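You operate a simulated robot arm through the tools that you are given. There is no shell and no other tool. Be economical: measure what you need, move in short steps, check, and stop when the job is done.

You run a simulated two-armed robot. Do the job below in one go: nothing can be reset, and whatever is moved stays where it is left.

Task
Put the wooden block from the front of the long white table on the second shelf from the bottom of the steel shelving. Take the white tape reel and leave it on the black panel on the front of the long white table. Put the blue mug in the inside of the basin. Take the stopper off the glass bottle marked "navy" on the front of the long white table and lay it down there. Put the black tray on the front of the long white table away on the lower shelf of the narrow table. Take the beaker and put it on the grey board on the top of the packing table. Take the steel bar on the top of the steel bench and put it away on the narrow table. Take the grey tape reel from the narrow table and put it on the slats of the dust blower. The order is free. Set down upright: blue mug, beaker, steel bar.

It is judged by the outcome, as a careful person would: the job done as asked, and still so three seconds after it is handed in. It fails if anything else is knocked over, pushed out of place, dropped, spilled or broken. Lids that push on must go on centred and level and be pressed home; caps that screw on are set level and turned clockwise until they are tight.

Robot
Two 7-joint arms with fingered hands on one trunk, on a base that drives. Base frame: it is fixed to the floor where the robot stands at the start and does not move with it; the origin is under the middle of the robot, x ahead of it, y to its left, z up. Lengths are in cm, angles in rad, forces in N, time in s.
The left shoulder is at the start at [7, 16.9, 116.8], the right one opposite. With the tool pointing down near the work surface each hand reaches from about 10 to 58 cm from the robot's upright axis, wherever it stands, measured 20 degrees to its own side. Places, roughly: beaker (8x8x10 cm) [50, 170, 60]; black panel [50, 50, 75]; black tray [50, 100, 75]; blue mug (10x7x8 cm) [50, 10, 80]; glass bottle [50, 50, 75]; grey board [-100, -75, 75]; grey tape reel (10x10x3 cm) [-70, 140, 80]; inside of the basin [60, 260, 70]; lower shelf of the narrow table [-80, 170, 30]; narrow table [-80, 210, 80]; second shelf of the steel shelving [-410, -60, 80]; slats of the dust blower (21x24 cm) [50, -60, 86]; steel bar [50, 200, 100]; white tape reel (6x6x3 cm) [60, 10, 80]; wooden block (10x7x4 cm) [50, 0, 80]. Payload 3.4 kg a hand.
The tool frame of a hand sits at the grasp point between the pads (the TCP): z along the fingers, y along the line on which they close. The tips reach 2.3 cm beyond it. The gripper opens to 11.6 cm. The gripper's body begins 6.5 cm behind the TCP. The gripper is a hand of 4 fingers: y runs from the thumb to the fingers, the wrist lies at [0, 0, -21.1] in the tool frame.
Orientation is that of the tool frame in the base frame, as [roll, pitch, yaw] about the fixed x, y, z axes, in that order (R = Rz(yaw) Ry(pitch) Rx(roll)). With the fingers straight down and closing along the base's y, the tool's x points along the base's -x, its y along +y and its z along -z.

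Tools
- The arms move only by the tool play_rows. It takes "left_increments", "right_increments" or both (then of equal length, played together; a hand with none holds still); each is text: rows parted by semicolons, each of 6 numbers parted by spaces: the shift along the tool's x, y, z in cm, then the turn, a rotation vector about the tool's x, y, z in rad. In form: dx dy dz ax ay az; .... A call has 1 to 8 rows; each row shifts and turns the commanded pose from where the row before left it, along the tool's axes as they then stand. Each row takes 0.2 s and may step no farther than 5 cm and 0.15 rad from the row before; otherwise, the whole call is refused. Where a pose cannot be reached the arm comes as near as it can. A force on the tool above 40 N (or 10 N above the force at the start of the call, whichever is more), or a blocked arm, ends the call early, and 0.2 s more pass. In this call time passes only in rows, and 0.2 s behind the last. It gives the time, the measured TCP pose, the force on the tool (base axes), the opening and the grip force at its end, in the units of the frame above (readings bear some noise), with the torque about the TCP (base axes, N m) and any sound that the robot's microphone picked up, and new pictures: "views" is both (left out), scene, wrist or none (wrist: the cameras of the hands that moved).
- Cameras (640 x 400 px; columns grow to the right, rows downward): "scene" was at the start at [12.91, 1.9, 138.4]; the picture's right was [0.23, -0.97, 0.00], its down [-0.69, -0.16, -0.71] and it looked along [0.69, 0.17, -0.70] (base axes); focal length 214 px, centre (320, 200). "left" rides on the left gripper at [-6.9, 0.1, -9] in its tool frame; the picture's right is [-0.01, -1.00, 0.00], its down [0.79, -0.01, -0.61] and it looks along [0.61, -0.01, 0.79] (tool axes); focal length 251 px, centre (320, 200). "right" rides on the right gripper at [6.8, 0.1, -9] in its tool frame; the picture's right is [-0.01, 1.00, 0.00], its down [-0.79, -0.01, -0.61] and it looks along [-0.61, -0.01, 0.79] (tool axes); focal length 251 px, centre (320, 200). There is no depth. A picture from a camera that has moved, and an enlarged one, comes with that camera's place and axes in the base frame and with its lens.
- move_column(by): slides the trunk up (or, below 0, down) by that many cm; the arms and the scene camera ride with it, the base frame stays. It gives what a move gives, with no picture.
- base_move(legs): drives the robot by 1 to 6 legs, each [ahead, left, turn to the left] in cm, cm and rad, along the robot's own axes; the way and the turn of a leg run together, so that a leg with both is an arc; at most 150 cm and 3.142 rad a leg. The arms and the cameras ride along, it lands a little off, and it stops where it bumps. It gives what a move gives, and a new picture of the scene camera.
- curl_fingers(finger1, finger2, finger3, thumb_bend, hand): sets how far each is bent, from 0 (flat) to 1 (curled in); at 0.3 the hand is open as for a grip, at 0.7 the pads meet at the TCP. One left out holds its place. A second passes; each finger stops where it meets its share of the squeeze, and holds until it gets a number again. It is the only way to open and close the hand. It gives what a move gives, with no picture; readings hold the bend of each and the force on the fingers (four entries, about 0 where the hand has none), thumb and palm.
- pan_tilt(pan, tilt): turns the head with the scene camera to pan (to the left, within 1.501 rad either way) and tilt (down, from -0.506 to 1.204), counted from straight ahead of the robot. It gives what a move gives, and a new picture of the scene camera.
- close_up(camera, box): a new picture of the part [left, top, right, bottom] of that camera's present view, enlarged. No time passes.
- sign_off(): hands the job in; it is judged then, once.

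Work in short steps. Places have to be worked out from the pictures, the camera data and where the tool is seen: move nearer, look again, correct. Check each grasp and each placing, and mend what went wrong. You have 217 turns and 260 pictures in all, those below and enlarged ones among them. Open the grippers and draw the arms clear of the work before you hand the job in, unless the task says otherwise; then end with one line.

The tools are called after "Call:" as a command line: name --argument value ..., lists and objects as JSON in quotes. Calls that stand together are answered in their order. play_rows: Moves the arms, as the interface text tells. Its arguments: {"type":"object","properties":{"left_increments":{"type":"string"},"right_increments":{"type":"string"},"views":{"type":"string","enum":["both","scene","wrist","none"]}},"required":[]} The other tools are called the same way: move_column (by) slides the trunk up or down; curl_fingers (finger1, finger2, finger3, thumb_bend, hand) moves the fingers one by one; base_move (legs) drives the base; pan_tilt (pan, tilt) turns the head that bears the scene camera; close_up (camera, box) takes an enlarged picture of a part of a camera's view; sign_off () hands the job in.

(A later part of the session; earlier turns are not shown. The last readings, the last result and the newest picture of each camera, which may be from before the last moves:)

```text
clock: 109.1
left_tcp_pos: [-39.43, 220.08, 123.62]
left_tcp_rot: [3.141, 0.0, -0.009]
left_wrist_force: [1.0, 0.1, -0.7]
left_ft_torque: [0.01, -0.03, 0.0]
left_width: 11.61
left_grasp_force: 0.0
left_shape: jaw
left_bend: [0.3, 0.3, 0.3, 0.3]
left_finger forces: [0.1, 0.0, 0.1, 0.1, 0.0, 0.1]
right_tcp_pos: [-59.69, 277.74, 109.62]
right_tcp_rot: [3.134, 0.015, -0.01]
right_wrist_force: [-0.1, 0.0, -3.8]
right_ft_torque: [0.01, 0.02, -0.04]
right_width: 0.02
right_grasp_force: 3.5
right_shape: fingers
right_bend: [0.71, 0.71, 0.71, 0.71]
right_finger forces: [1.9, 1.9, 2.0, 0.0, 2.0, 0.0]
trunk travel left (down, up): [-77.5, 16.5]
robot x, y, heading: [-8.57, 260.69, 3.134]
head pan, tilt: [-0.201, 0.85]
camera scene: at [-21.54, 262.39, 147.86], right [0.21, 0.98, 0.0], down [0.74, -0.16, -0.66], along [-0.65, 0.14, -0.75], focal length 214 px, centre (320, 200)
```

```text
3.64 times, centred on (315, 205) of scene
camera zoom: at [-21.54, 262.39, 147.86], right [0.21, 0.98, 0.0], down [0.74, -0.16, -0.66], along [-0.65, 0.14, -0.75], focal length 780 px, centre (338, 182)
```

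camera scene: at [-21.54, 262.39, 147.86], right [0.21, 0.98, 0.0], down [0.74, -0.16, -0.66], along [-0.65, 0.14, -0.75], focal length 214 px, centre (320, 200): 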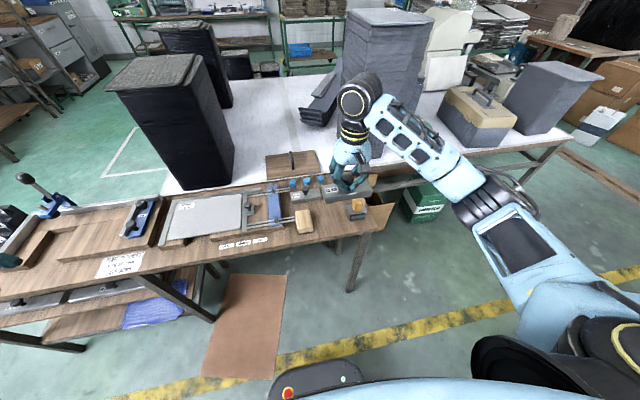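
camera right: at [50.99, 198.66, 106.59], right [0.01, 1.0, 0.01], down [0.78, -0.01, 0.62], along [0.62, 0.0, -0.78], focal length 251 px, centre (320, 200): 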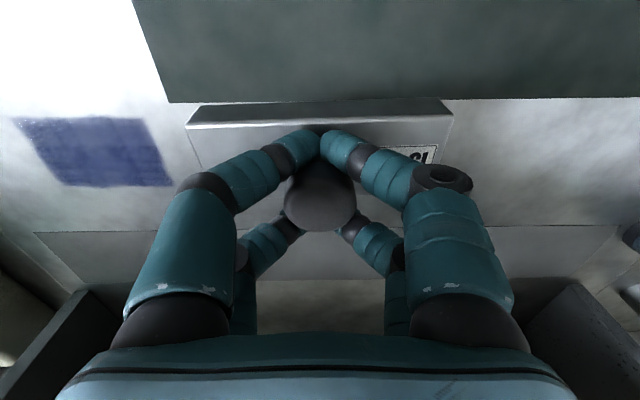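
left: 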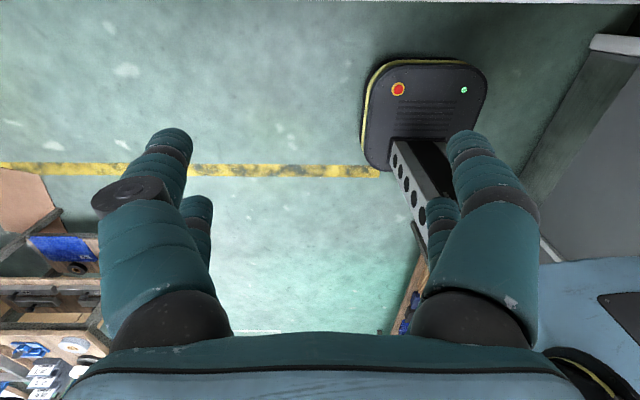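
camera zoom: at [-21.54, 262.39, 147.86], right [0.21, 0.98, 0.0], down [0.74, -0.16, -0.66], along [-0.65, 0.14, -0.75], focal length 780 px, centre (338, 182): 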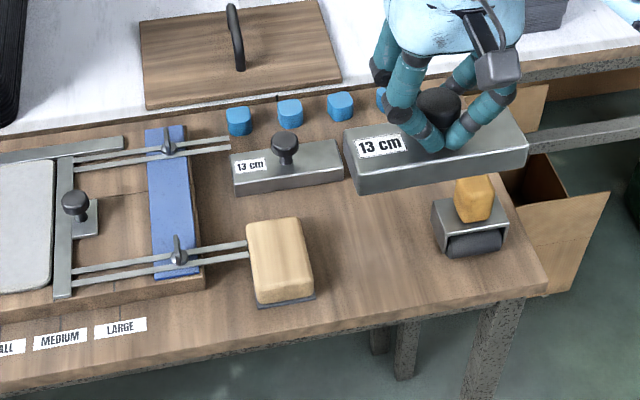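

Table top ≈ z 78.5. I'll set the bar beside its twin at about (-81, 287). Drive ahead 22 and right 9, then check from above.

Call:
base_move --legs '[[0, -9, 0.008], [21.5, 0, 0]]'

Call:
close_up --camera "scene" --box '[220, 180, 460, 330]'

Call:
close_up --camera "right" --box '[0, 0, 640, 400]'

```text
clock: 111.5
left_tcp_pos: [-60.98, 229.46, 123.79]
left_tcp_rot: [-3.141, 0.002, -0.008]
left_wrist_force: [-0.5, 0.6, 0.7]
left_ft_torque: [0.01, 0.01, 0.0]
left_width: 11.61
left_grasp_force: 0.1
left_shape: jaw
left_bend: [0.3, 0.3, 0.3, 0.3]
left_finger forces: [0.0, 0.0, 0.0, 0.0, 0.0, 0.0]
right_tcp_pos: [-81.22, 287.25, 109.63]
right_tcp_rot: [3.136, 0.017, -0.007]
right_wrist_force: [-1.1, -0.6, -2.7]
right_ft_torque: [0.01, 0.02, -0.02]
right_width: 0.0
right_grasp_force: 4.0
right_shape: fingers
right_bend: [0.71, 0.71, 0.71, 0.71]
right_finger forces: [2.0, 2.1, 2.1, 0.0, 2.1, 0.0]
trunk travel left (down, up): [-77.5, 16.5]
robot x, y, heading: [-30.34, 270.03, 3.136]
head pan, tilt: [-0.201, 0.85]
camera scene: at [-43.01, 271.84, 147.88], right [0.21, 0.98, 0.0], down [0.73, -0.16, -0.66], along [-0.65, 0.14, -0.75], focal length 214 px, centre (320, 200)
```

scene: 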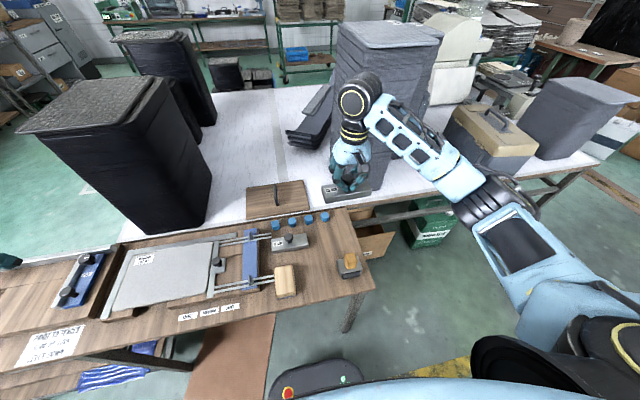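

```text
2.67 times, centred on (340, 255) of scene
camera zoom: at [-43.01, 271.84, 147.88], right [0.21, 0.98, 0.0], down [0.73, -0.16, -0.66], along [-0.65, 0.14, -0.75], focal length 572 px, centre (267, 53)
```

zoom: 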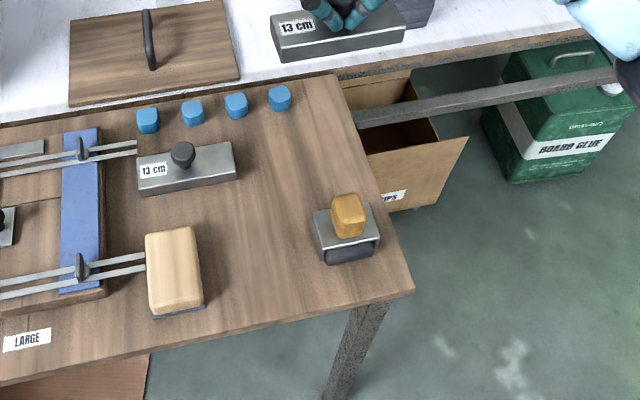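

```text
1.00 times, centred on (320, 200) of right (not enlarged: the box is as wide or as high as the picture)
camera zoom: at [-74.18, 287.1, 118.53], right [-0.02, -1.0, 0.01], down [-0.78, 0.02, 0.62], along [-0.62, 0.0, -0.78], focal length 251 px, centre (320, 200)
```

zoom: 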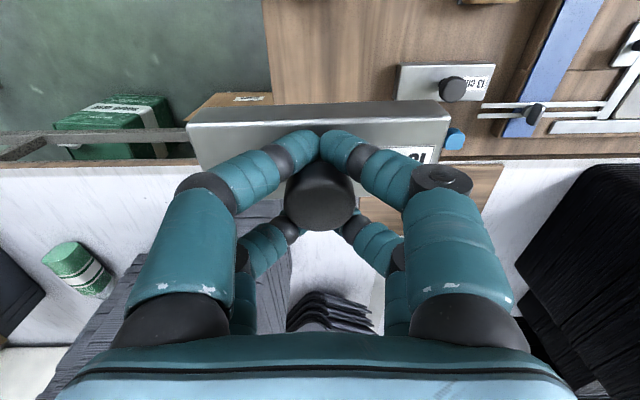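

Free slot for the bar: centre (-79, 284.3). Move there and lower.

Call:
play_rows --right_increments "2.2 2.9 2 0 0 0;0 0 5 0 0 0;0 0 5 0 0 0;0 0 5 0 0 0;0 0 3 0 0 0" --views "scene"

Call:
close_up --camera "scene" --box '[220, 180, 460, 330]'

```text
clock: 112.7
left_tcp_pos: [-61.15, 229.46, 123.74]
left_tcp_rot: [-3.141, 0.0, -0.007]
left_wrist_force: [0.6, 0.0, -0.3]
left_ft_torque: [-0.01, -0.01, 0.02]
left_width: 11.59
left_grasp_force: 0.1
left_shape: jaw
left_bend: [0.3, 0.3, 0.3, 0.3]
left_finger forces: [0.1, 0.0, 0.0, 0.0, 0.0, 0.0]
right_tcp_pos: [-79.69, 284.33, 89.32]
right_tcp_rot: [3.134, 0.013, -0.006]
right_wrist_force: [0.1, -0.6, -3.9]
right_ft_torque: [0.0, 0.01, 0.0]
right_width: 0.02
right_grasp_force: 5.1
right_shape: fingers
right_bend: [0.71, 0.71, 0.71, 0.71]
right_finger forces: [2.6, 2.4, 2.5, 0.0, 2.4, 0.0]
trunk travel left (down, up): [-77.5, 16.5]
robot x, y, heading: [-30.22, 270.1, 3.139]
head pan, tilt: [-0.201, 0.85]
camera scene: at [-43.28, 271.85, 147.86], right [0.21, 0.98, 0.0], down [0.74, -0.16, -0.66], along [-0.65, 0.14, -0.75], focal length 214 px, centre (320, 200)
```

scene: 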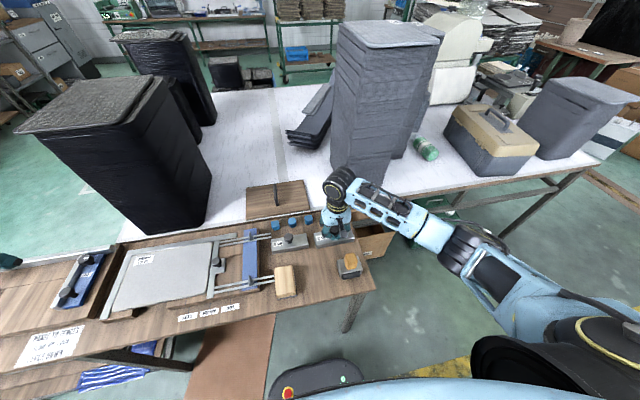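

```text
2.67 times, centred on (340, 255) of scene
camera zoom: at [-43.28, 271.85, 147.86], right [0.21, 0.98, 0.0], down [0.74, -0.16, -0.66], along [-0.65, 0.14, -0.75], focal length 572 px, centre (267, 53)
```

zoom: 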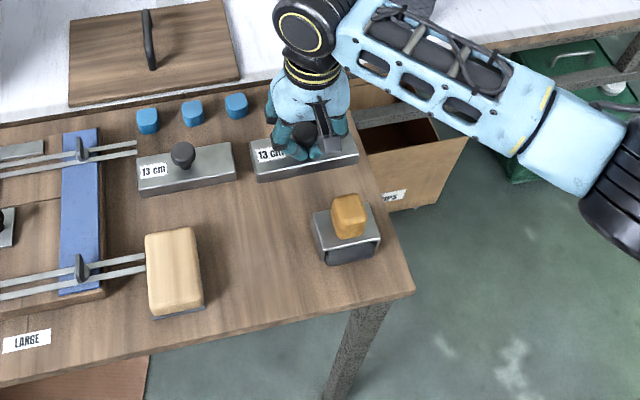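

Call:
play_rows --right_increments "0.3 0.7 1.5 0 0 0;0 0 1.5 0 0 0;0 0 0.8 0 0 0;0 0 0.5 0 0 0;0 0 0.5 0 0 0;0 0 0.4 0 0 0" --views "scene"

Call:
close_up --camera "scene" --box '[270, 200, 398, 280]'

```text
clock: 114.1
left_tcp_pos: [-61.12, 229.42, 123.73]
left_tcp_rot: [-3.141, 0.001, -0.007]
left_wrist_force: [-0.5, 0.0, -0.5]
left_ft_torque: [-0.02, 0.02, 0.0]
left_width: 11.56
left_grasp_force: 0.0
left_shape: jaw
left_bend: [0.3, 0.3, 0.3, 0.3]
left_finger forces: [0.0, 0.0, 0.0, 0.0, 0.1, 0.0]
right_tcp_pos: [-79.34, 283.35, 84.45]
right_tcp_rot: [3.135, 0.015, -0.006]
right_wrist_force: [-0.3, 0.2, -3.4]
right_ft_torque: [0.0, 0.0, 0.01]
right_width: 0.0
right_grasp_force: 4.9
right_shape: fingers
right_bend: [0.71, 0.71, 0.71, 0.71]
right_finger forces: [2.6, 2.3, 2.6, 0.1, 2.5, 0.1]
trunk travel left (down, up): [-77.5, 16.5]
robot x, y, heading: [-30.6, 269.69, 3.134]
head pan, tilt: [-0.201, 0.85]
camera scene: at [-43.26, 271.83, 147.86], right [0.21, 0.98, 0.0], down [0.74, -0.16, -0.66], along [-0.65, 0.14, -0.75], focal length 214 px, centre (320, 200)
```

scene: 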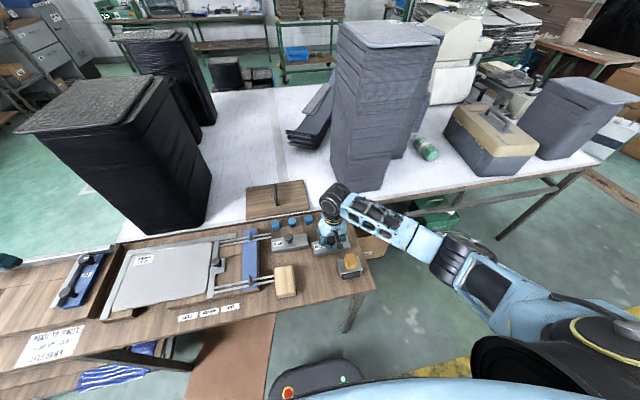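

```text
5.00 times, centred on (334, 240) of scene
camera zoom: at [-43.26, 271.83, 147.86], right [0.21, 0.98, 0.0], down [0.74, -0.16, -0.66], along [-0.65, 0.14, -0.75], focal length 1072 px, centre (250, 0)
```

zoom: 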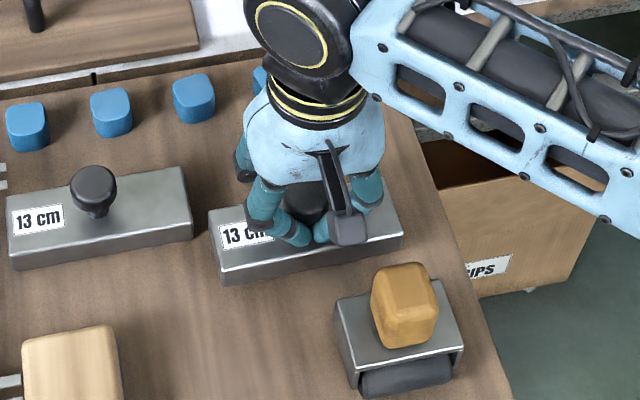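

Close to the surface; keep lowering in small steps until the weight is taken.

Call:
play_rows --right_increments "0 0 0.4 0 0 0;0 0 0.4 0 0 0;0 0 0.4 0 0 0;0 0 0.4 0 0 0;0 0 0.3 0 0 0" --views "none"

```text
clock: 115.3
left_tcp_pos: [-60.74, 229.43, 123.89]
left_tcp_rot: [3.141, 0.005, -0.009]
left_wrist_force: [-0.1, -0.3, 0.3]
left_ft_torque: [0.0, -0.02, 0.01]
left_width: 11.59
left_grasp_force: 0.1
left_shape: jaw
left_bend: [0.3, 0.3, 0.3, 0.3]
left_finger forces: [0.1, 0.0, 0.1, 0.0, 0.0, 0.1]
right_tcp_pos: [-79.26, 283.33, 82.95]
right_tcp_rot: [3.133, 0.023, -0.007]
right_wrist_force: [0.5, 5.7, 30.0]
right_ft_torque: [0.23, -0.58, 0.08]
right_width: 0.0
right_grasp_force: 15.8
right_shape: fingers
right_bend: [0.72, 0.71, 0.71, 0.75]
right_finger forces: [8.7, 0.1, 0.0, 0.0, 23.5, 0.1]
trunk travel left (down, up): [-77.5, 16.5]
robot x, y, heading: [-30.46, 270.12, 3.133]
head pan, tilt: [-0.201, 0.85]
```

Bar rests on the table. Ease, open and rise straight up.

Call:
play_rows --right_increments "0 0 -0.5 0 0 0" --views "none"

Call:
curl_fingers --hand "right" --finger1 0.42 --finger2 0.42 --finger3 0.42 --thumb_bend 0.42

Call:
play_rows --right_increments "0 0 -3 0 0 0;0 0 -5 0 0 0;0 0 -5 0 0 0;0 0 -5 0 0 0;0 0 -5 0 0 0" --views "both"

```text
clock: 115.7
left_tcp_pos: [-61.02, 229.42, 123.78]
left_tcp_rot: [-3.141, 0.001, -0.006]
left_wrist_force: [0.2, 0.2, 0.2]
left_ft_torque: [-0.01, -0.02, -0.01]
left_width: 11.59
left_grasp_force: 0.1
left_shape: jaw
left_bend: [0.3, 0.3, 0.3, 0.3]
left_finger forces: [0.0, 0.0, 0.1, 0.0, 0.0, 0.0]
right_tcp_pos: [-79.37, 283.45, 82.88]
right_tcp_rot: [3.135, 0.015, -0.007]
right_wrist_force: [1.7, 0.9, 6.0]
right_ft_torque: [0.07, -0.15, 0.03]
right_width: 0.0
right_grasp_force: 3.5
right_shape: fingers
right_bend: [0.72, 0.71, 0.71, 0.73]
right_finger forces: [0.0, 0.0, 0.0, 0.0, 7.4, 0.0]
trunk travel left (down, up): [-77.5, 16.5]
robot x, y, heading: [-30.66, 270.12, 3.136]
head pan, tilt: [-0.201, 0.85]
```

```text
clock: 116.8
left_tcp_pos: [-60.98, 229.28, 123.81]
left_tcp_rot: [3.141, 0.002, -0.007]
left_wrist_force: [0.3, -0.2, -0.5]
left_ft_torque: [-0.02, -0.01, -0.02]
left_width: 11.57
left_grasp_force: 0.0
left_shape: jaw
left_bend: [0.3, 0.3, 0.3, 0.3]
left_finger forces: [0.1, 0.0, 0.1, 0.1, 0.1, 0.0]
right_tcp_pos: [-79.63, 283.04, 83.35]
right_tcp_rot: [3.131, 0.021, -0.008]
right_wrist_force: [3.7, -5.0, 21.5]
right_ft_torque: [0.99, -0.52, -0.29]
right_width: 8.15
right_grasp_force: 10.4
right_shape: fingers
right_bend: [0.42, 0.42, 0.42, 0.44]
right_finger forces: [0.0, 0.0, 0.3, 0.1, 20.7, 0.0]
trunk travel left (down, up): [-77.5, 16.5]
robot x, y, heading: [-30.65, 269.84, 3.132]
head pan, tilt: [-0.201, 0.85]
stopped (right hand): the force on the tool passed its limit at 41 N (the readings are from after the stop); the commanded pose is now the measured one
```

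```text
clock: 118.0
left_tcp_pos: [-61.12, 229.42, 123.68]
left_tcp_rot: [-3.14, 0.001, -0.007]
left_wrist_force: [-0.9, -0.4, -0.3]
left_ft_torque: [0.0, 0.02, -0.03]
left_width: 11.56
left_grasp_force: 0.0
left_shape: jaw
left_bend: [0.3, 0.3, 0.3, 0.3]
left_finger forces: [0.1, 0.1, 0.1, 0.0, 0.0, 0.1]
right_tcp_pos: [-79.15, 283.32, 105.96]
right_tcp_rot: [3.131, 0.019, -0.004]
right_wrist_force: [0.1, -0.6, 0.6]
right_ft_torque: [-0.02, 0.01, 0.0]
right_width: 8.21
right_grasp_force: 0.2
right_shape: fingers
right_bend: [0.42, 0.42, 0.42, 0.42]
right_finger forces: [0.0, 0.0, 0.0, 0.0, 0.0, 0.0]
trunk travel left (down, up): [-77.5, 16.5]
robot x, y, heading: [-30.38, 270.55, 3.133]
head pan, tilt: [-0.201, 0.85]
camera scene: at [-43.12, 271.78, 147.86], right [0.21, 0.98, 0.0], down [0.73, -0.15, -0.66], along [-0.65, 0.14, -0.75], focal length 214 px, centre (320, 200)
camera right: at [-72.0, 283.3, 114.81], right [-0.01, -1.0, 0.01], down [-0.78, 0.02, 0.62], along [-0.62, 0.0, -0.78], focal length 251 px, centre (320, 200)
```

scene: 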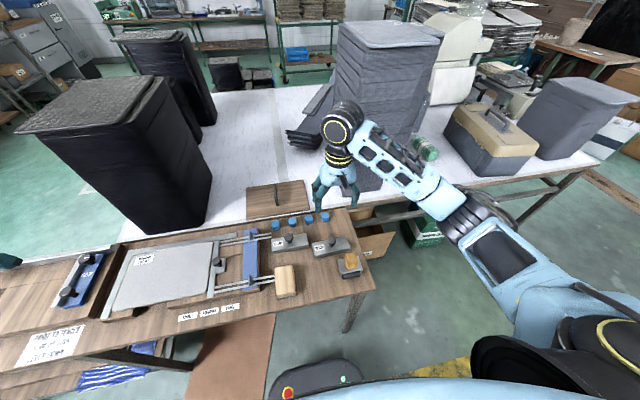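
right: 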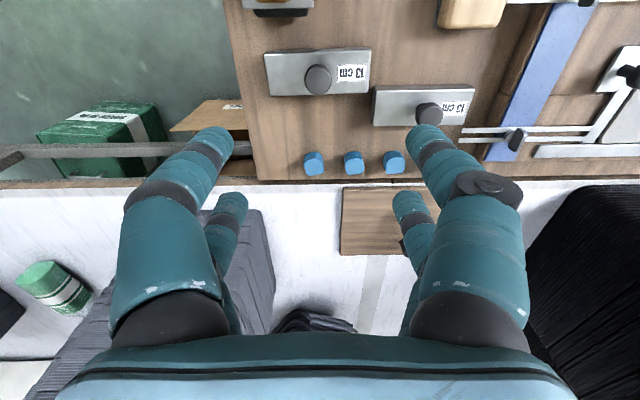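

Bar set down upright. Next the grey reel at the table's other end: back off, drive along to y≈114, and look.

Call:
base_move --legs '[[-24, 0, 0], [0, 100, 0.008], [0, 55, 0]]'

Call:
close_up --camera "scene" --box '[200, 150, 520, 350]'

```text
clock: 127.3
left_tcp_pos: [-40.05, 74.48, 123.83]
left_tcp_rot: [3.139, 0.001, -0.016]
left_wrist_force: [0.0, 0.0, 0.3]
left_ft_torque: [0.01, 0.02, 0.01]
left_width: 11.59
left_grasp_force: 0.1
left_shape: jaw
left_bend: [0.3, 0.3, 0.3, 0.3]
left_finger forces: [0.0, 0.0, 0.1, 0.0, 0.1, 0.0]
right_tcp_pos: [-57.63, 128.56, 105.86]
right_tcp_rot: [3.132, 0.019, -0.016]
right_wrist_force: [0.2, -0.7, -0.1]
right_ft_torque: [0.01, 0.05, 0.01]
right_width: 8.18
right_grasp_force: 0.1
right_shape: fingers
right_bend: [0.42, 0.42, 0.42, 0.42]
right_finger forces: [0.1, 0.0, 0.0, 0.0, 0.0, 0.0]
trunk travel left (down, up): [-77.5, 16.5]
robot x, y, heading: [-9.01, 114.89, 3.127]
head pan, tilt: [-0.201, 0.85]
camera scene: at [-21.8, 116.65, 147.86], right [0.22, 0.98, 0.0], down [0.73, -0.16, -0.66], along [-0.64, 0.14, -0.75], focal length 214 px, centre (320, 200)
```

scene: 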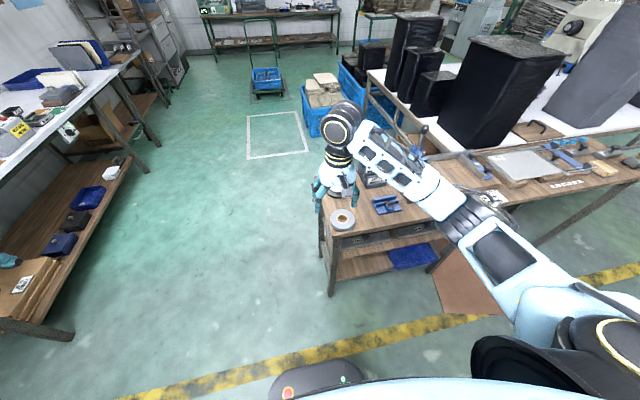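

```text
2.00 times, centred on (360, 250) of scene
camera zoom: at [-21.8, 116.65, 147.86], right [0.22, 0.98, 0.0], down [0.73, -0.16, -0.66], along [-0.64, 0.14, -0.75], focal length 429 px, centre (240, 100)
```

zoom: 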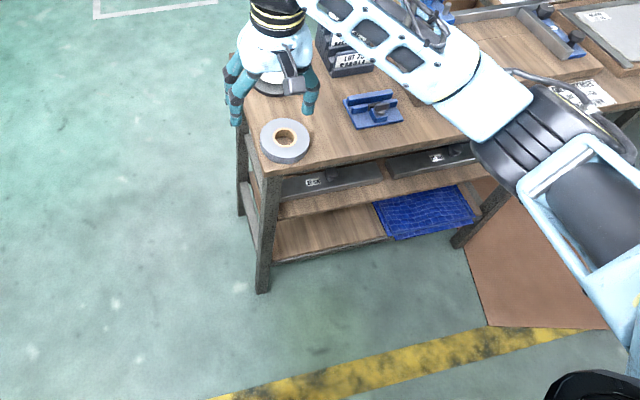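

Grey reel at about (-67, 135.4), Ø≈10. Open wider and come above it.

Call:
curl_fingers --hand "right" --finger1 0.22 --finger2 0.22 --finger3 0.22 --thumb_bend 0.22

Call:
base_move --legs '[[5, -6, 0.014]]'

Call:
play_rows --right_increments "0 0 4 0 0 0;0 0 4 0 0 0" --views "wrist"

```text
clock: 128.3
left_tcp_pos: [-40.07, 74.34, 123.89]
left_tcp_rot: [3.141, 0.001, -0.015]
left_wrist_force: [0.5, -0.4, -0.3]
left_ft_torque: [0.0, -0.02, 0.0]
left_width: 11.59
left_grasp_force: 0.1
left_shape: jaw
left_bend: [0.3, 0.3, 0.3, 0.3]
left_finger forces: [0.0, 0.0, 0.0, 0.0, 0.1, 0.0]
right_tcp_pos: [-57.7, 128.34, 105.97]
right_tcp_rot: [3.133, 0.019, -0.014]
right_wrist_force: [0.1, -0.1, 0.3]
right_ft_torque: [-0.01, 0.03, -0.01]
right_width: 13.15
right_grasp_force: 0.1
right_shape: fingers
right_bend: [0.22, 0.22, 0.22, 0.22]
right_finger forces: [0.0, 0.0, 0.1, 0.0, 0.1, 0.0]
trunk travel left (down, up): [-77.5, 16.5]
robot x, y, heading: [-9.19, 114.8, 3.127]
head pan, tilt: [-0.201, 0.85]
```

```text
clock: 129.3
left_tcp_pos: [-44.26, 79.54, 123.73]
left_tcp_rot: [-3.14, 0.001, -0.003]
left_wrist_force: [-0.2, -1.0, -0.5]
left_ft_torque: [0.05, 0.02, 0.0]
left_width: 11.6
left_grasp_force: 0.1
left_shape: jaw
left_bend: [0.3, 0.3, 0.3, 0.3]
left_finger forces: [0.0, 0.1, 0.1, 0.0, 0.0, 0.0]
right_tcp_pos: [-62.81, 133.5, 106.08]
right_tcp_rot: [3.135, 0.021, -0.001]
right_wrist_force: [-0.1, 0.4, -0.7]
right_ft_torque: [-0.01, 0.0, -0.03]
right_width: 13.15
right_grasp_force: 0.0
right_shape: fingers
right_bend: [0.22, 0.22, 0.22, 0.22]
right_finger forces: [0.0, 0.1, 0.0, 0.1, 0.0, 0.0]
trunk travel left (down, up): [-77.5, 16.5]
robot x, y, heading: [-14.3, 120.72, 3.137]
head pan, tilt: [-0.201, 0.85]
camera scene: at [-26.62, 121.92, 147.89], right [0.2, 0.98, 0.0], down [0.73, -0.15, -0.66], along [-0.65, 0.13, -0.75], focal length 214 px, centre (320, 200)
```

scene: 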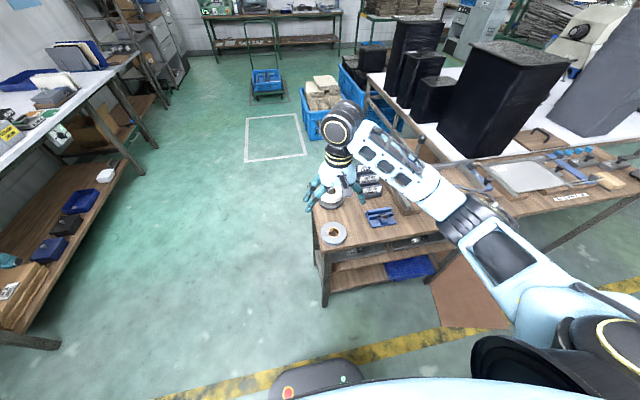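

```text
clock: 129.9
left_tcp_pos: [-44.56, 79.65, 123.76]
left_tcp_rot: [-3.141, 0.001, -0.001]
left_wrist_force: [-0.4, -0.5, -0.6]
left_ft_torque: [0.01, 0.0, 0.03]
left_width: 11.61
left_grasp_force: 0.0
left_shape: jaw
left_bend: [0.3, 0.3, 0.3, 0.3]
left_finger forces: [0.0, 0.0, 0.0, 0.1, 0.0, 0.1]
right_tcp_pos: [-62.95, 133.16, 97.73]
right_tcp_rot: [3.134, 0.019, 0.0]
right_wrist_force: [-0.7, 0.0, 1.2]
right_ft_torque: [-0.01, -0.01, -0.01]
right_width: 13.17
right_grasp_force: 0.1
right_shape: fingers
right_bend: [0.22, 0.22, 0.22, 0.22]
right_finger forces: [0.0, 0.0, 0.0, 0.1, 0.0, 0.0]
trunk travel left (down, up): [-77.5, 16.5]
robot x, y, heading: [-14.22, 120.75, 3.143]
head pan, tilt: [-0.201, 0.85]
camera right: at [-55.87, 133.15, 106.56], right [-0.01, -1.0, 0.01], down [-0.78, 0.01, 0.62], along [-0.62, 0.0, -0.78], focal length 251 px, centre (320, 200)
```

right: 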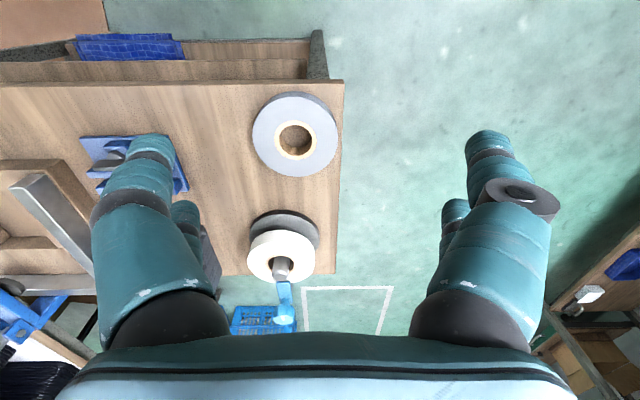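

Reel centre ≈ (-67.6, 135.9). Move over it and descend.

Call:
play_rows --right_increments "-2.4 -1.4 3 0 0 0;-2.3 -1.4 3.5 0 0 0;0 0 4 0 0 0" --views "wrist"

```text
clock: 130.7
left_tcp_pos: [-44.58, 79.78, 123.73]
left_tcp_rot: [-3.141, 0.0, -0.001]
left_wrist_force: [-0.3, 0.2, -0.6]
left_ft_torque: [0.02, 0.0, 0.01]
left_width: 11.57
left_grasp_force: 0.0
left_shape: jaw
left_bend: [0.3, 0.3, 0.3, 0.3]
left_finger forces: [0.1, 0.1, 0.0, 0.1, 0.0, 0.0]
right_tcp_pos: [-68.31, 136.0, 87.67]
right_tcp_rot: [3.132, 0.019, -0.002]
right_wrist_force: [0.0, -0.4, 0.7]
right_ft_torque: [0.0, -0.01, -0.02]
right_width: 13.19
right_grasp_force: 0.1
right_shape: fingers
right_bend: [0.22, 0.22, 0.22, 0.22]
right_finger forces: [0.1, 0.0, 0.0, 0.1, 0.0, 0.1]
trunk travel left (down, up): [-77.5, 16.5]
robot x, y, heading: [-14.14, 120.82, 3.137]
head pan, tilt: [-0.201, 0.85]
camera right: at [-61.1, 135.94, 96.46], right [-0.01, -1.0, 0.01], down [-0.78, 0.01, 0.62], along [-0.62, 0.0, -0.78], focal length 251 px, centre (320, 200)
```

right: 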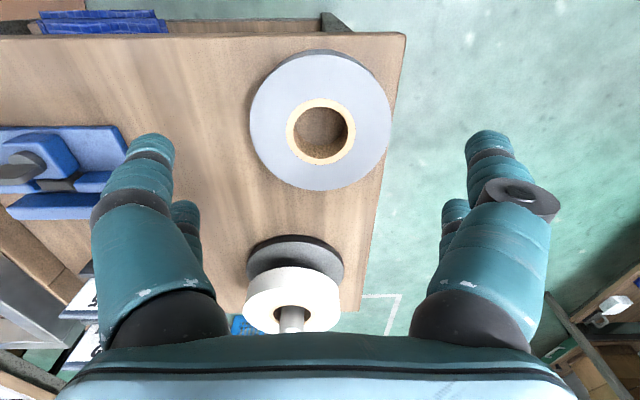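

Adjust +1.4 in x and go down to grip height.

Call:
play_rows --right_increments "1.4 0 3 0 0 0;0 0 1.8 0 0 0;0 0 0.8 0 0 0;0 0 0.4 0 0 0" --views "wrist"

```text
clock: 131.7
left_tcp_pos: [-44.59, 79.82, 123.72]
left_tcp_rot: [-3.141, 0.0, -0.002]
left_wrist_force: [-0.3, 0.5, -0.1]
left_ft_torque: [0.01, 0.02, 0.0]
left_width: 11.58
left_grasp_force: 0.0
left_shape: jaw
left_bend: [0.3, 0.3, 0.3, 0.3]
left_finger forces: [0.1, 0.0, 0.1, 0.1, 0.0, 0.1]
right_tcp_pos: [-66.91, 136.14, 81.26]
right_tcp_rot: [3.133, 0.02, 0.0]
right_wrist_force: [0.2, -0.1, -0.6]
right_ft_torque: [-0.06, 0.02, 0.01]
right_width: 13.17
right_grasp_force: 0.1
right_shape: fingers
right_bend: [0.22, 0.22, 0.22, 0.22]
right_finger forces: [0.0, 0.0, 0.0, 0.0, 0.0, 0.1]
trunk travel left (down, up): [-77.5, 16.5]
robot x, y, heading: [-13.82, 120.74, 3.14]
head pan, tilt: [-0.201, 0.85]
camera right: at [-59.77, 136.16, 90.14], right [-0.01, -1.0, 0.01], down [-0.78, 0.01, 0.62], along [-0.62, 0.0, -0.78], focal length 251 px, centre (320, 200)
```

right: 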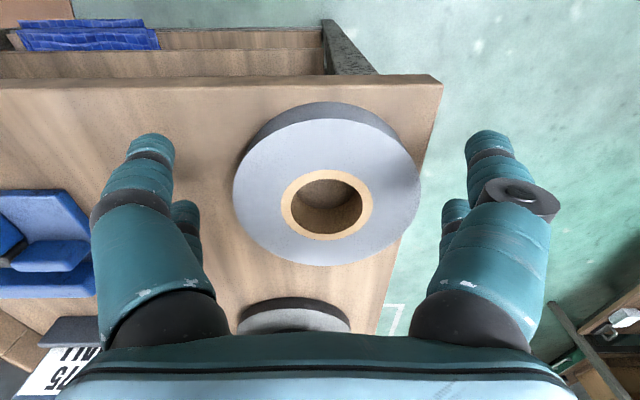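

Call:
play_rows --right_increments "0.4 0.2 0.2 0 0 0" --views "none"

Call:
curl_fingers --hand "right" --finger1 0.48 --finger2 0.48 --finger3 0.48 --thumb_bend 0.48

Call:
play_rows --right_increments "0 0 -1 0 0 0;0 0 -3 0 0 0;0 0 -4 0 0 0;0 0 -4 0 0 0" --views "wrist"

```text
clock: 132.1
left_tcp_pos: [-44.57, 79.77, 123.7]
left_tcp_rot: [-3.141, 0.001, -0.002]
left_wrist_force: [1.0, -0.1, -0.7]
left_ft_torque: [-0.01, 0.01, 0.01]
left_width: 11.58
left_grasp_force: 0.1
left_shape: jaw
left_bend: [0.3, 0.3, 0.3, 0.3]
left_finger forces: [0.0, 0.0, 0.0, 0.0, 0.0, 0.0]
right_tcp_pos: [-66.38, 136.05, 81.12]
right_tcp_rot: [3.133, 0.02, 0.0]
right_wrist_force: [0.1, 0.5, -0.4]
right_ft_torque: [-0.03, -0.03, 0.03]
right_width: 13.19
right_grasp_force: 0.1
right_shape: fingers
right_bend: [0.22, 0.22, 0.22, 0.22]
right_finger forces: [0.1, 0.1, 0.0, 0.0, 0.0, 0.0]
trunk travel left (down, up): [-77.5, 16.5]
robot x, y, heading: [-14.52, 120.76, 3.141]
head pan, tilt: [-0.201, 0.85]
```

```text
clock: 133.1
left_tcp_pos: [-44.56, 79.76, 123.75]
left_tcp_rot: [3.14, 0.001, -0.002]
left_wrist_force: [0.2, 0.1, 0.3]
left_ft_torque: [0.0, 0.01, 0.01]
left_width: 11.58
left_grasp_force: 0.0
left_shape: jaw
left_bend: [0.3, 0.3, 0.3, 0.3]
left_finger forces: [0.0, 0.0, 0.0, 0.0, 0.1, 0.0]
right_tcp_pos: [-66.47, 136.0, 81.22]
right_tcp_rot: [3.133, 0.019, 0.002]
right_wrist_force: [0.0, 0.7, -0.3]
right_ft_torque: [-0.04, 0.02, 0.02]
right_width: 6.54
right_grasp_force: 7.0
right_shape: fingers
right_bend: [0.48, 0.39, 0.39, 0.48]
right_finger forces: [0.1, 6.8, 6.8, 0.1, 0.2, 0.0]
trunk travel left (down, up): [-77.5, 16.5]
robot x, y, heading: [-13.83, 120.56, 3.138]
head pan, tilt: [-0.201, 0.85]
```

```text
clock: 134.1
left_tcp_pos: [-44.53, 79.67, 123.85]
left_tcp_rot: [3.14, 0.0, -0.001]
left_wrist_force: [0.2, -0.2, 0.7]
left_ft_torque: [0.03, -0.02, 0.02]
left_width: 11.58
left_grasp_force: 0.0
left_shape: jaw
left_bend: [0.3, 0.3, 0.3, 0.3]
left_finger forces: [0.1, 0.1, 0.0, 0.0, 0.1, 0.0]
right_tcp_pos: [-65.95, 136.09, 93.3]
right_tcp_rot: [3.133, 0.018, -0.001]
right_wrist_force: [0.2, -0.3, -0.3]
right_ft_torque: [-0.01, -0.02, 0.01]
right_width: 6.53
right_grasp_force: 6.9
right_shape: fingers
right_bend: [0.48, 0.39, 0.39, 0.48]
right_finger forces: [0.1, 6.8, 6.8, 0.1, 0.2, 0.0]
trunk travel left (down, up): [-77.5, 16.5]
robot x, y, heading: [-14.02, 120.54, 3.142]
head pan, tilt: [-0.201, 0.85]
camera right: at [-58.9, 136.11, 102.01], right [-0.01, -1.0, 0.01], down [-0.78, 0.01, 0.62], along [-0.62, 0.0, -0.78], focal length 251 px, centre (320, 200)
```

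right: 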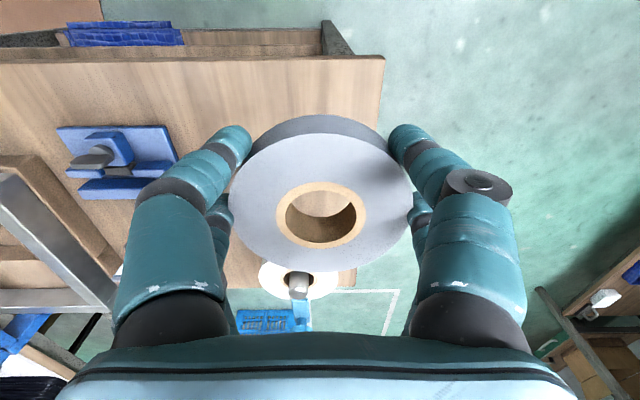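

Held by one finger pair; I close the other pair (finger 1/thumb) too for a firmer grasp.

Call:
curl_fingers --hand "right" --finger1 0.62 --thumb_bend 0.62

Call:
play_rows --right_increments "0 0 -5 0 0 0;0 0 -5 0 0 0" --views "wrist"

```text
clock: 135.1
left_tcp_pos: [-44.52, 79.71, 123.69]
left_tcp_rot: [-3.141, -0.001, -0.002]
left_wrist_force: [-0.1, 0.3, -0.5]
left_ft_torque: [0.0, 0.03, -0.02]
left_width: 11.57
left_grasp_force: 0.0
left_shape: jaw
left_bend: [0.3, 0.3, 0.3, 0.3]
left_finger forces: [0.0, 0.1, 0.1, 0.0, 0.0, 0.0]
right_tcp_pos: [-66.07, 136.1, 93.16]
right_tcp_rot: [3.133, 0.018, 0.0]
right_wrist_force: [0.1, 0.1, 0.1]
right_ft_torque: [-0.01, -0.02, -0.01]
right_width: 2.92
right_grasp_force: 6.8
right_shape: fingers
right_bend: [0.6, 0.4, 0.4, 0.6]
right_finger forces: [2.1, 5.4, 5.4, 0.1, 2.1, 0.0]
trunk travel left (down, up): [-77.5, 16.5]
robot x, y, heading: [-14.05, 120.41, 3.141]
head pan, tilt: [-0.201, 0.85]
```

```text
clock: 135.7
left_tcp_pos: [-44.43, 79.63, 123.81]
left_tcp_rot: [3.142, 0.001, -0.004]
left_wrist_force: [-0.4, -0.4, -0.7]
left_ft_torque: [0.01, 0.01, -0.01]
left_width: 11.61
left_grasp_force: 0.1
left_shape: jaw
left_bend: [0.3, 0.3, 0.3, 0.3]
left_finger forces: [0.0, 0.1, 0.0, 0.0, 0.0, 0.0]
right_tcp_pos: [-66.05, 135.96, 103.1]
right_tcp_rot: [3.133, 0.02, 0.0]
right_wrist_force: [-0.1, 0.5, 0.3]
right_ft_torque: [0.01, -0.01, 0.01]
right_width: 2.89
right_grasp_force: 7.6
right_shape: fingers
right_bend: [0.6, 0.4, 0.4, 0.6]
right_finger forces: [1.8, 5.5, 5.4, 0.1, 2.0, 0.0]
trunk travel left (down, up): [-77.5, 16.5]
robot x, y, heading: [-14.79, 120.51, 3.141]
head pan, tilt: [-0.201, 0.85]
camera right: at [-58.93, 136.07, 111.97], right [-0.01, -1.0, 0.01], down [-0.78, 0.01, 0.62], along [-0.62, 0.0, -0.78], focal length 251 px, centre (320, 200)
```

right: 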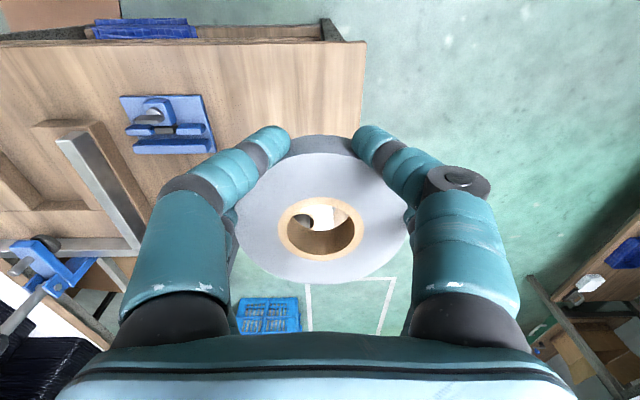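

Reel held. Back off, turn around, and drive along the white table toward the dust blower.

Call:
move_column --by 5

Call:
base_move --legs '[[-8, 0, 0], [0, 0, 1.571], [0, 0, 1.571], [0, -100, 0]]'

Call:
pan_tilt --pan -0.6 --tilt 0.6

```text
clock: 136.7
left_tcp_pos: [-44.54, 79.83, 128.72]
left_tcp_rot: [3.142, -0.001, -0.002]
left_wrist_force: [0.6, 0.9, -0.3]
left_ft_torque: [0.04, 0.01, 0.01]
left_width: 11.58
left_grasp_force: 0.0
left_shape: jaw
left_bend: [0.3, 0.3, 0.3, 0.3]
left_finger forces: [0.0, 0.0, 0.0, 0.1, 0.0, 0.0]
right_tcp_pos: [-66.19, 136.1, 108.03]
right_tcp_rot: [3.131, 0.02, 0.0]
right_wrist_force: [0.0, 0.0, -1.3]
right_ft_torque: [0.0, -0.02, 0.02]
right_width: 2.89
right_grasp_force: 7.4
right_shape: fingers
right_bend: [0.6, 0.4, 0.4, 0.6]
right_finger forces: [1.9, 5.6, 5.4, 0.0, 2.0, 0.0]
trunk travel left (down, up): [-82.5, 11.5]
robot x, y, heading: [-14.34, 120.39, 3.141]
head pan, tilt: [-0.201, 0.85]
```

```text
clock: 150.1
left_tcp_pos: [21.07, 59.67, 128.78]
left_tcp_rot: [3.141, -0.001, 3.084]
left_wrist_force: [-0.7, 0.0, 0.0]
left_ft_torque: [-0.02, 0.03, 0.0]
left_width: 11.57
left_grasp_force: 0.1
left_shape: jaw
left_bend: [0.3, 0.3, 0.3, 0.3]
left_finger forces: [0.0, 0.1, 0.0, 0.1, 0.0, 0.0]
right_tcp_pos: [39.46, 2.34, 108.18]
right_tcp_rot: [3.132, 0.02, 3.084]
right_wrist_force: [0.2, -0.1, -1.2]
right_ft_torque: [-0.02, 0.05, -0.01]
right_width: 2.71
right_grasp_force: 6.3
right_shape: fingers
right_bend: [0.6, 0.4, 0.4, 0.61]
right_finger forces: [0.8, 5.7, 5.2, 0.0, 1.0, 0.0]
trunk travel left (down, up): [-82.5, 11.5]
robot x, y, heading: [-11.48, 20.5, -0.06]
head pan, tilt: [-0.201, 0.85]
camera scene: at [1.09, 18.26, 152.86], right [-0.26, -0.97, 0.0], down [-0.73, 0.19, -0.66], along [0.64, -0.17, -0.75], focal length 214 px, centre (320, 200)
```

scene: 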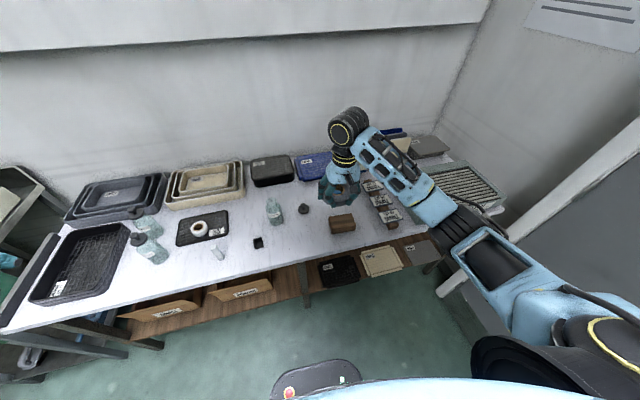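

```text
clock: 150.9
left_tcp_pos: [21.18, 59.5, 128.78]
left_tcp_rot: [-3.141, 0.0, 3.083]
left_wrist_force: [-0.1, -0.6, 0.2]
left_ft_torque: [0.0, -0.01, 0.02]
left_width: 11.58
left_grasp_force: 0.0
left_shape: jaw
left_bend: [0.3, 0.3, 0.3, 0.3]
left_finger forces: [0.0, 0.0, 0.1, 0.1, 0.0, 0.1]
right_tcp_pos: [39.53, 2.16, 108.18]
right_tcp_rot: [3.134, 0.021, 3.085]
right_wrist_force: [0.0, -0.9, -1.0]
right_ft_torque: [-0.02, 0.04, 0.02]
right_width: 2.71
right_grasp_force: 6.5
right_shape: fingers
right_bend: [0.6, 0.4, 0.4, 0.61]
right_finger forces: [0.9, 5.7, 5.2, 0.0, 1.0, 0.1]
trunk travel left (down, up): [-82.5, 11.5]
robot x, y, heading: [-11.33, 20.31, -0.06]
head pan, tilt: [-0.6, 0.6]
camera scene: at [0.52, 14.75, 154.95], right [-0.61, -0.79, 0.0], down [-0.45, 0.35, -0.82], along [0.65, -0.5, -0.57], focal length 214 px, centre (320, 200)
```

scene: 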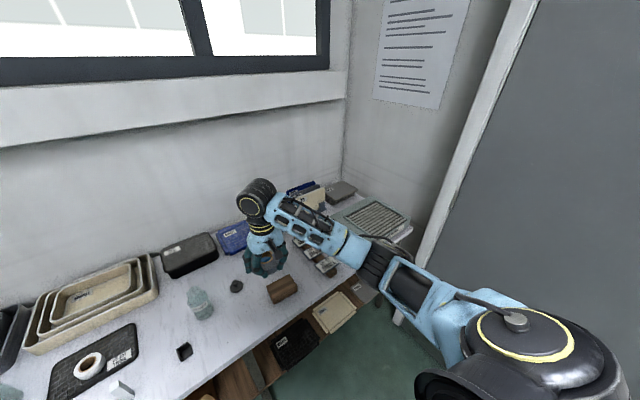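

Slats centre ≈ (49.7, -58). I'll approach with the robot turned to about -0.4 rad so the right elbow stays clear of the door wall.

Call:
base_move --legs '[[22, -32, 0], [0, -11, -0.34]]'

Call:
pan_tilt --pan -0.3 --tilt 0.75

```text
clock: 154.4
left_tcp_pos: [49.74, 2.94, 128.65]
left_tcp_rot: [-3.139, 0.0, 2.744]
left_wrist_force: [0.8, 0.6, -0.3]
left_ft_torque: [-0.04, 0.02, 0.0]
left_width: 11.58
left_grasp_force: 0.1
left_shape: jaw
left_bend: [0.3, 0.3, 0.3, 0.3]
left_finger forces: [0.1, 0.0, 0.0, 0.0, 0.0, 0.1]
right_tcp_pos: [47.89, -57.41, 108.01]
right_tcp_rot: [3.135, 0.019, 2.746]
right_wrist_force: [0.4, 0.2, 0.1]
right_ft_torque: [0.01, 0.01, 0.0]
right_width: 2.67
right_grasp_force: 6.7
right_shape: fingers
right_bend: [0.61, 0.4, 0.4, 0.61]
right_finger forces: [0.8, 5.7, 5.3, 0.0, 1.0, 0.0]
trunk travel left (down, up): [-82.5, 11.5]
robot x, y, heading: [5.81, -23.38, -0.396]
head pan, tilt: [-0.6, 0.6]
camera scene: at [15.35, -32.48, 154.97], right [-0.84, -0.54, 0.0], down [-0.31, 0.47, -0.83], along [0.45, -0.69, -0.56], focal length 214 px, centre (320, 200)
```

scene: 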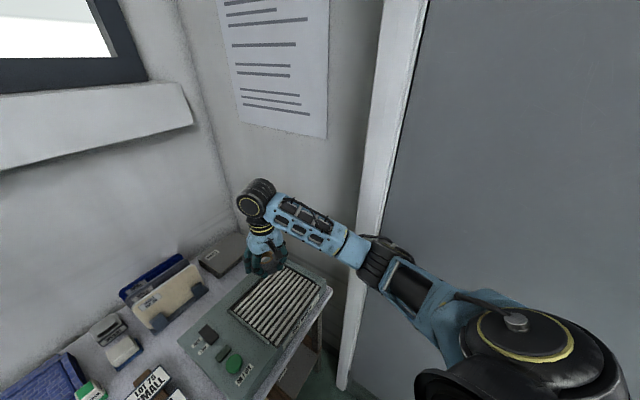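

```text
clock: 155.2
left_tcp_pos: [49.69, 2.4, 128.87]
left_tcp_rot: [3.14, 0.001, 2.743]
left_wrist_force: [0.5, -0.5, 0.5]
left_ft_torque: [0.04, 0.02, -0.01]
left_width: 11.57
left_grasp_force: 0.0
left_shape: jaw
left_bend: [0.3, 0.3, 0.3, 0.3]
left_finger forces: [0.0, 0.1, 0.0, 0.0, 0.0, 0.0]
right_tcp_pos: [47.69, -57.75, 108.11]
right_tcp_rot: [3.13, 0.019, 2.746]
right_wrist_force: [0.3, 0.1, -0.7]
right_ft_torque: [0.08, 0.0, 0.01]
right_width: 2.67
right_grasp_force: 6.5
right_shape: fingers
right_bend: [0.61, 0.4, 0.4, 0.61]
right_finger forces: [0.7, 5.6, 5.3, 0.0, 0.8, 0.0]
trunk travel left (down, up): [-82.5, 11.5]
robot x, y, heading: [5.97, -23.78, -0.403]
head pan, tilt: [-0.3, 0.75]
camera scene: at [16.77, -30.8, 153.67], right [-0.64, -0.77, 0.0], down [-0.52, 0.44, -0.73], along [0.56, -0.47, -0.68], focal length 214 px, centre (320, 200)
```

scene: 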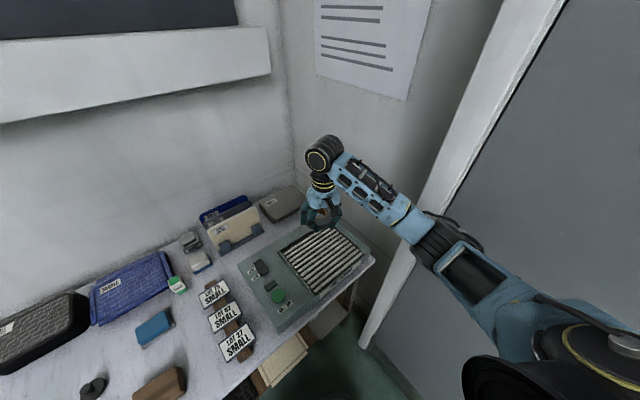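

Hand is right over the slats. Lower and check.

Call:
play_rows --right_increments "0 0.6 4 0 0 0;0 0 4 0 0 0;0 0 4 0 0 0;0 0 2 0 0 0" --views "both"

```text
clock: 156.2
left_tcp_pos: [49.63, 2.66, 128.74]
left_tcp_rot: [3.141, -0.002, 2.743]
left_wrist_force: [0.2, 0.0, 0.9]
left_ft_torque: [-0.01, 0.03, 0.01]
left_width: 11.58
left_grasp_force: 0.0
left_shape: jaw
left_bend: [0.3, 0.3, 0.3, 0.3]
left_finger forces: [0.0, 0.1, 0.0, 0.0, 0.0, 0.1]
right_tcp_pos: [48.47, -57.1, 93.99]
right_tcp_rot: [3.132, 0.02, 2.745]
right_wrist_force: [-0.3, 0.9, -1.8]
right_ft_torque: [0.02, 0.0, 0.02]
right_width: 2.62
right_grasp_force: 6.0
right_shape: fingers
right_bend: [0.61, 0.4, 0.4, 0.61]
right_finger forces: [0.8, 5.6, 5.1, 0.0, 0.9, 0.0]
trunk travel left (down, up): [-82.5, 11.5]
robot x, y, heading: [5.76, -23.48, -0.396]
head pan, tilt: [-0.3, 0.75]
camera scene: at [16.85, -30.69, 153.67], right [-0.64, -0.77, 0.0], down [-0.52, 0.44, -0.73], along [0.56, -0.47, -0.68], focal length 214 px, centre (320, 200)
camera right: at [42.05, -54.4, 102.92], right [0.39, 0.92, 0.01], down [0.72, -0.31, 0.62], along [0.57, -0.24, -0.78], focal length 251 px, centre (320, 200)
```

scene: 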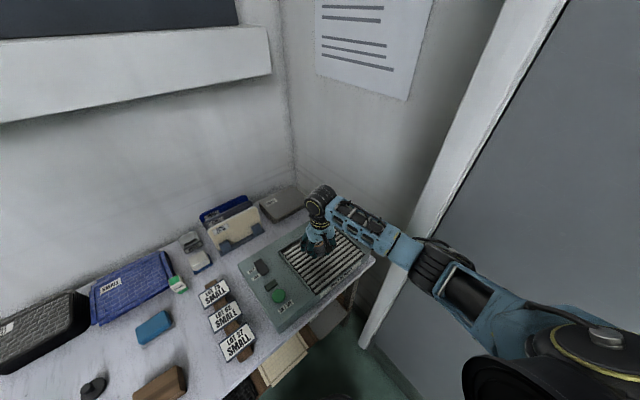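
right: 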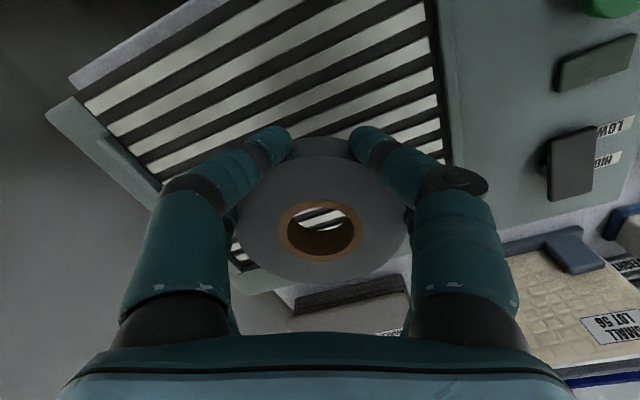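

Over the slats. Lower to contact.

Call:
play_rows --right_increments "0 -1 1.5 0 0 0;0 0 1 0 0 0;0 0 0.5 0 0 0;0 0 0.5 0 0 0;0 0 0.5 0 0 0;0 0 0.4 0 0 0;0 0 0.4 0 0 0" --views "wrist"

```text
clock: 157.8
left_tcp_pos: [49.72, 2.67, 128.8]
left_tcp_rot: [-3.141, 0.002, 2.746]
left_wrist_force: [0.2, -0.2, 0.4]
left_ft_torque: [0.0, 0.01, -0.03]
left_width: 11.58
left_grasp_force: 0.2
left_shape: jaw
left_bend: [0.3, 0.3, 0.3, 0.3]
left_finger forces: [0.0, 0.0, 0.0, 0.1, 0.0, 0.0]
right_tcp_pos: [47.96, -57.97, 89.27]
right_tcp_rot: [3.135, 0.019, 2.745]
right_wrist_force: [0.4, 0.0, -1.6]
right_ft_torque: [0.01, 0.0, -0.01]
right_width: 2.67
right_grasp_force: 6.2
right_shape: fingers
right_bend: [0.61, 0.4, 0.4, 0.61]
right_finger forces: [0.8, 5.6, 5.0, 0.0, 0.8, 0.0]
trunk travel left (down, up): [-82.5, 11.5]
robot x, y, heading: [5.7, -23.2, -0.401]
head pan, tilt: [-0.3, 0.75]
camera right: at [41.6, -55.37, 98.09], right [0.39, 0.92, 0.01], down [0.72, -0.31, 0.62], along [0.57, -0.24, -0.78], focal length 251 px, centre (320, 200)
```

right: 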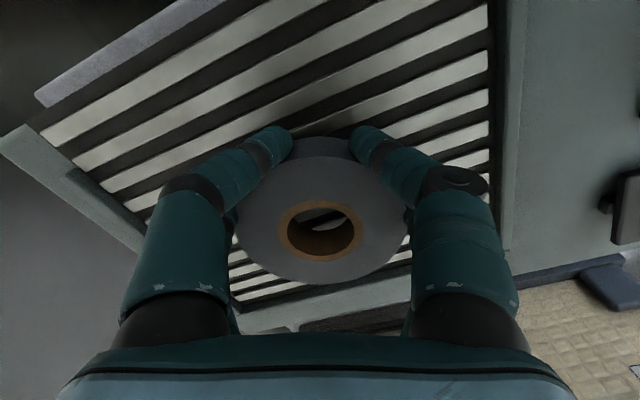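

Call:
play_rows --right_increments "1.5 0 0.4 0 0 0;0 0 0.4 0 0 0;0 0 0.4 0 0 0;0 0 0.4 0 0 0;0 0 0.4 0 0 0;0 0 0.4 0 0 0;0 0 0.4 0 0 0;0 0 0.4 0 0 0" --views "wrist"

```text
clock: 159.2
left_tcp_pos: [49.22, 2.93, 128.87]
left_tcp_rot: [-3.142, 0.003, 2.743]
left_wrist_force: [0.3, -0.2, 0.0]
left_ft_torque: [0.02, 0.02, 0.01]
left_width: 11.6
left_grasp_force: 0.1
left_shape: jaw
left_bend: [0.3, 0.3, 0.3, 0.3]
left_finger forces: [0.0, 0.0, 0.1, 0.1, 0.0, 0.1]
right_tcp_pos: [46.74, -57.4, 87.68]
right_tcp_rot: [3.13, 0.033, 2.745]
right_wrist_force: [-8.2, 0.2, 29.5]
right_ft_torque: [-0.16, 0.65, 0.01]
right_width: 2.33
right_grasp_force: 18.0
right_shape: fingers
right_bend: [0.63, 0.41, 0.41, 0.64]
right_finger forces: [5.2, 6.4, 6.3, 0.1, 19.4, 0.0]
trunk travel left (down, up): [-82.5, 11.5]
robot x, y, heading: [5.95, -23.51, -0.396]
head pan, tilt: [-0.3, 0.75]
stopped in row 6 (right hand): the force on the tool passed its limit at 45 N (the readings are from after the stop); the commanded pose is now the measured one
camera right: at [40.2, -54.67, 96.52], right [0.39, 0.92, 0.01], down [0.71, -0.31, 0.63], along [0.58, -0.24, -0.78], focal length 251 px, centre (320, 200)
```

right: 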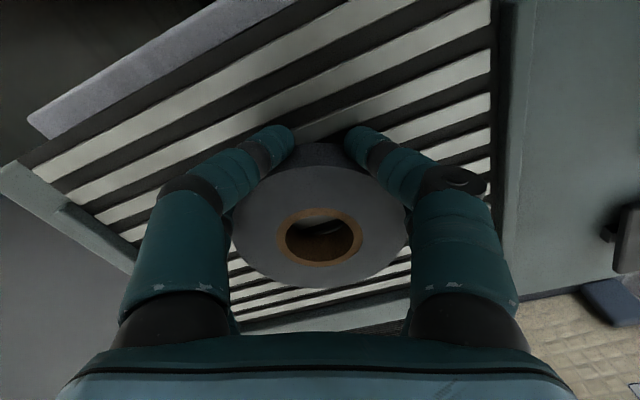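

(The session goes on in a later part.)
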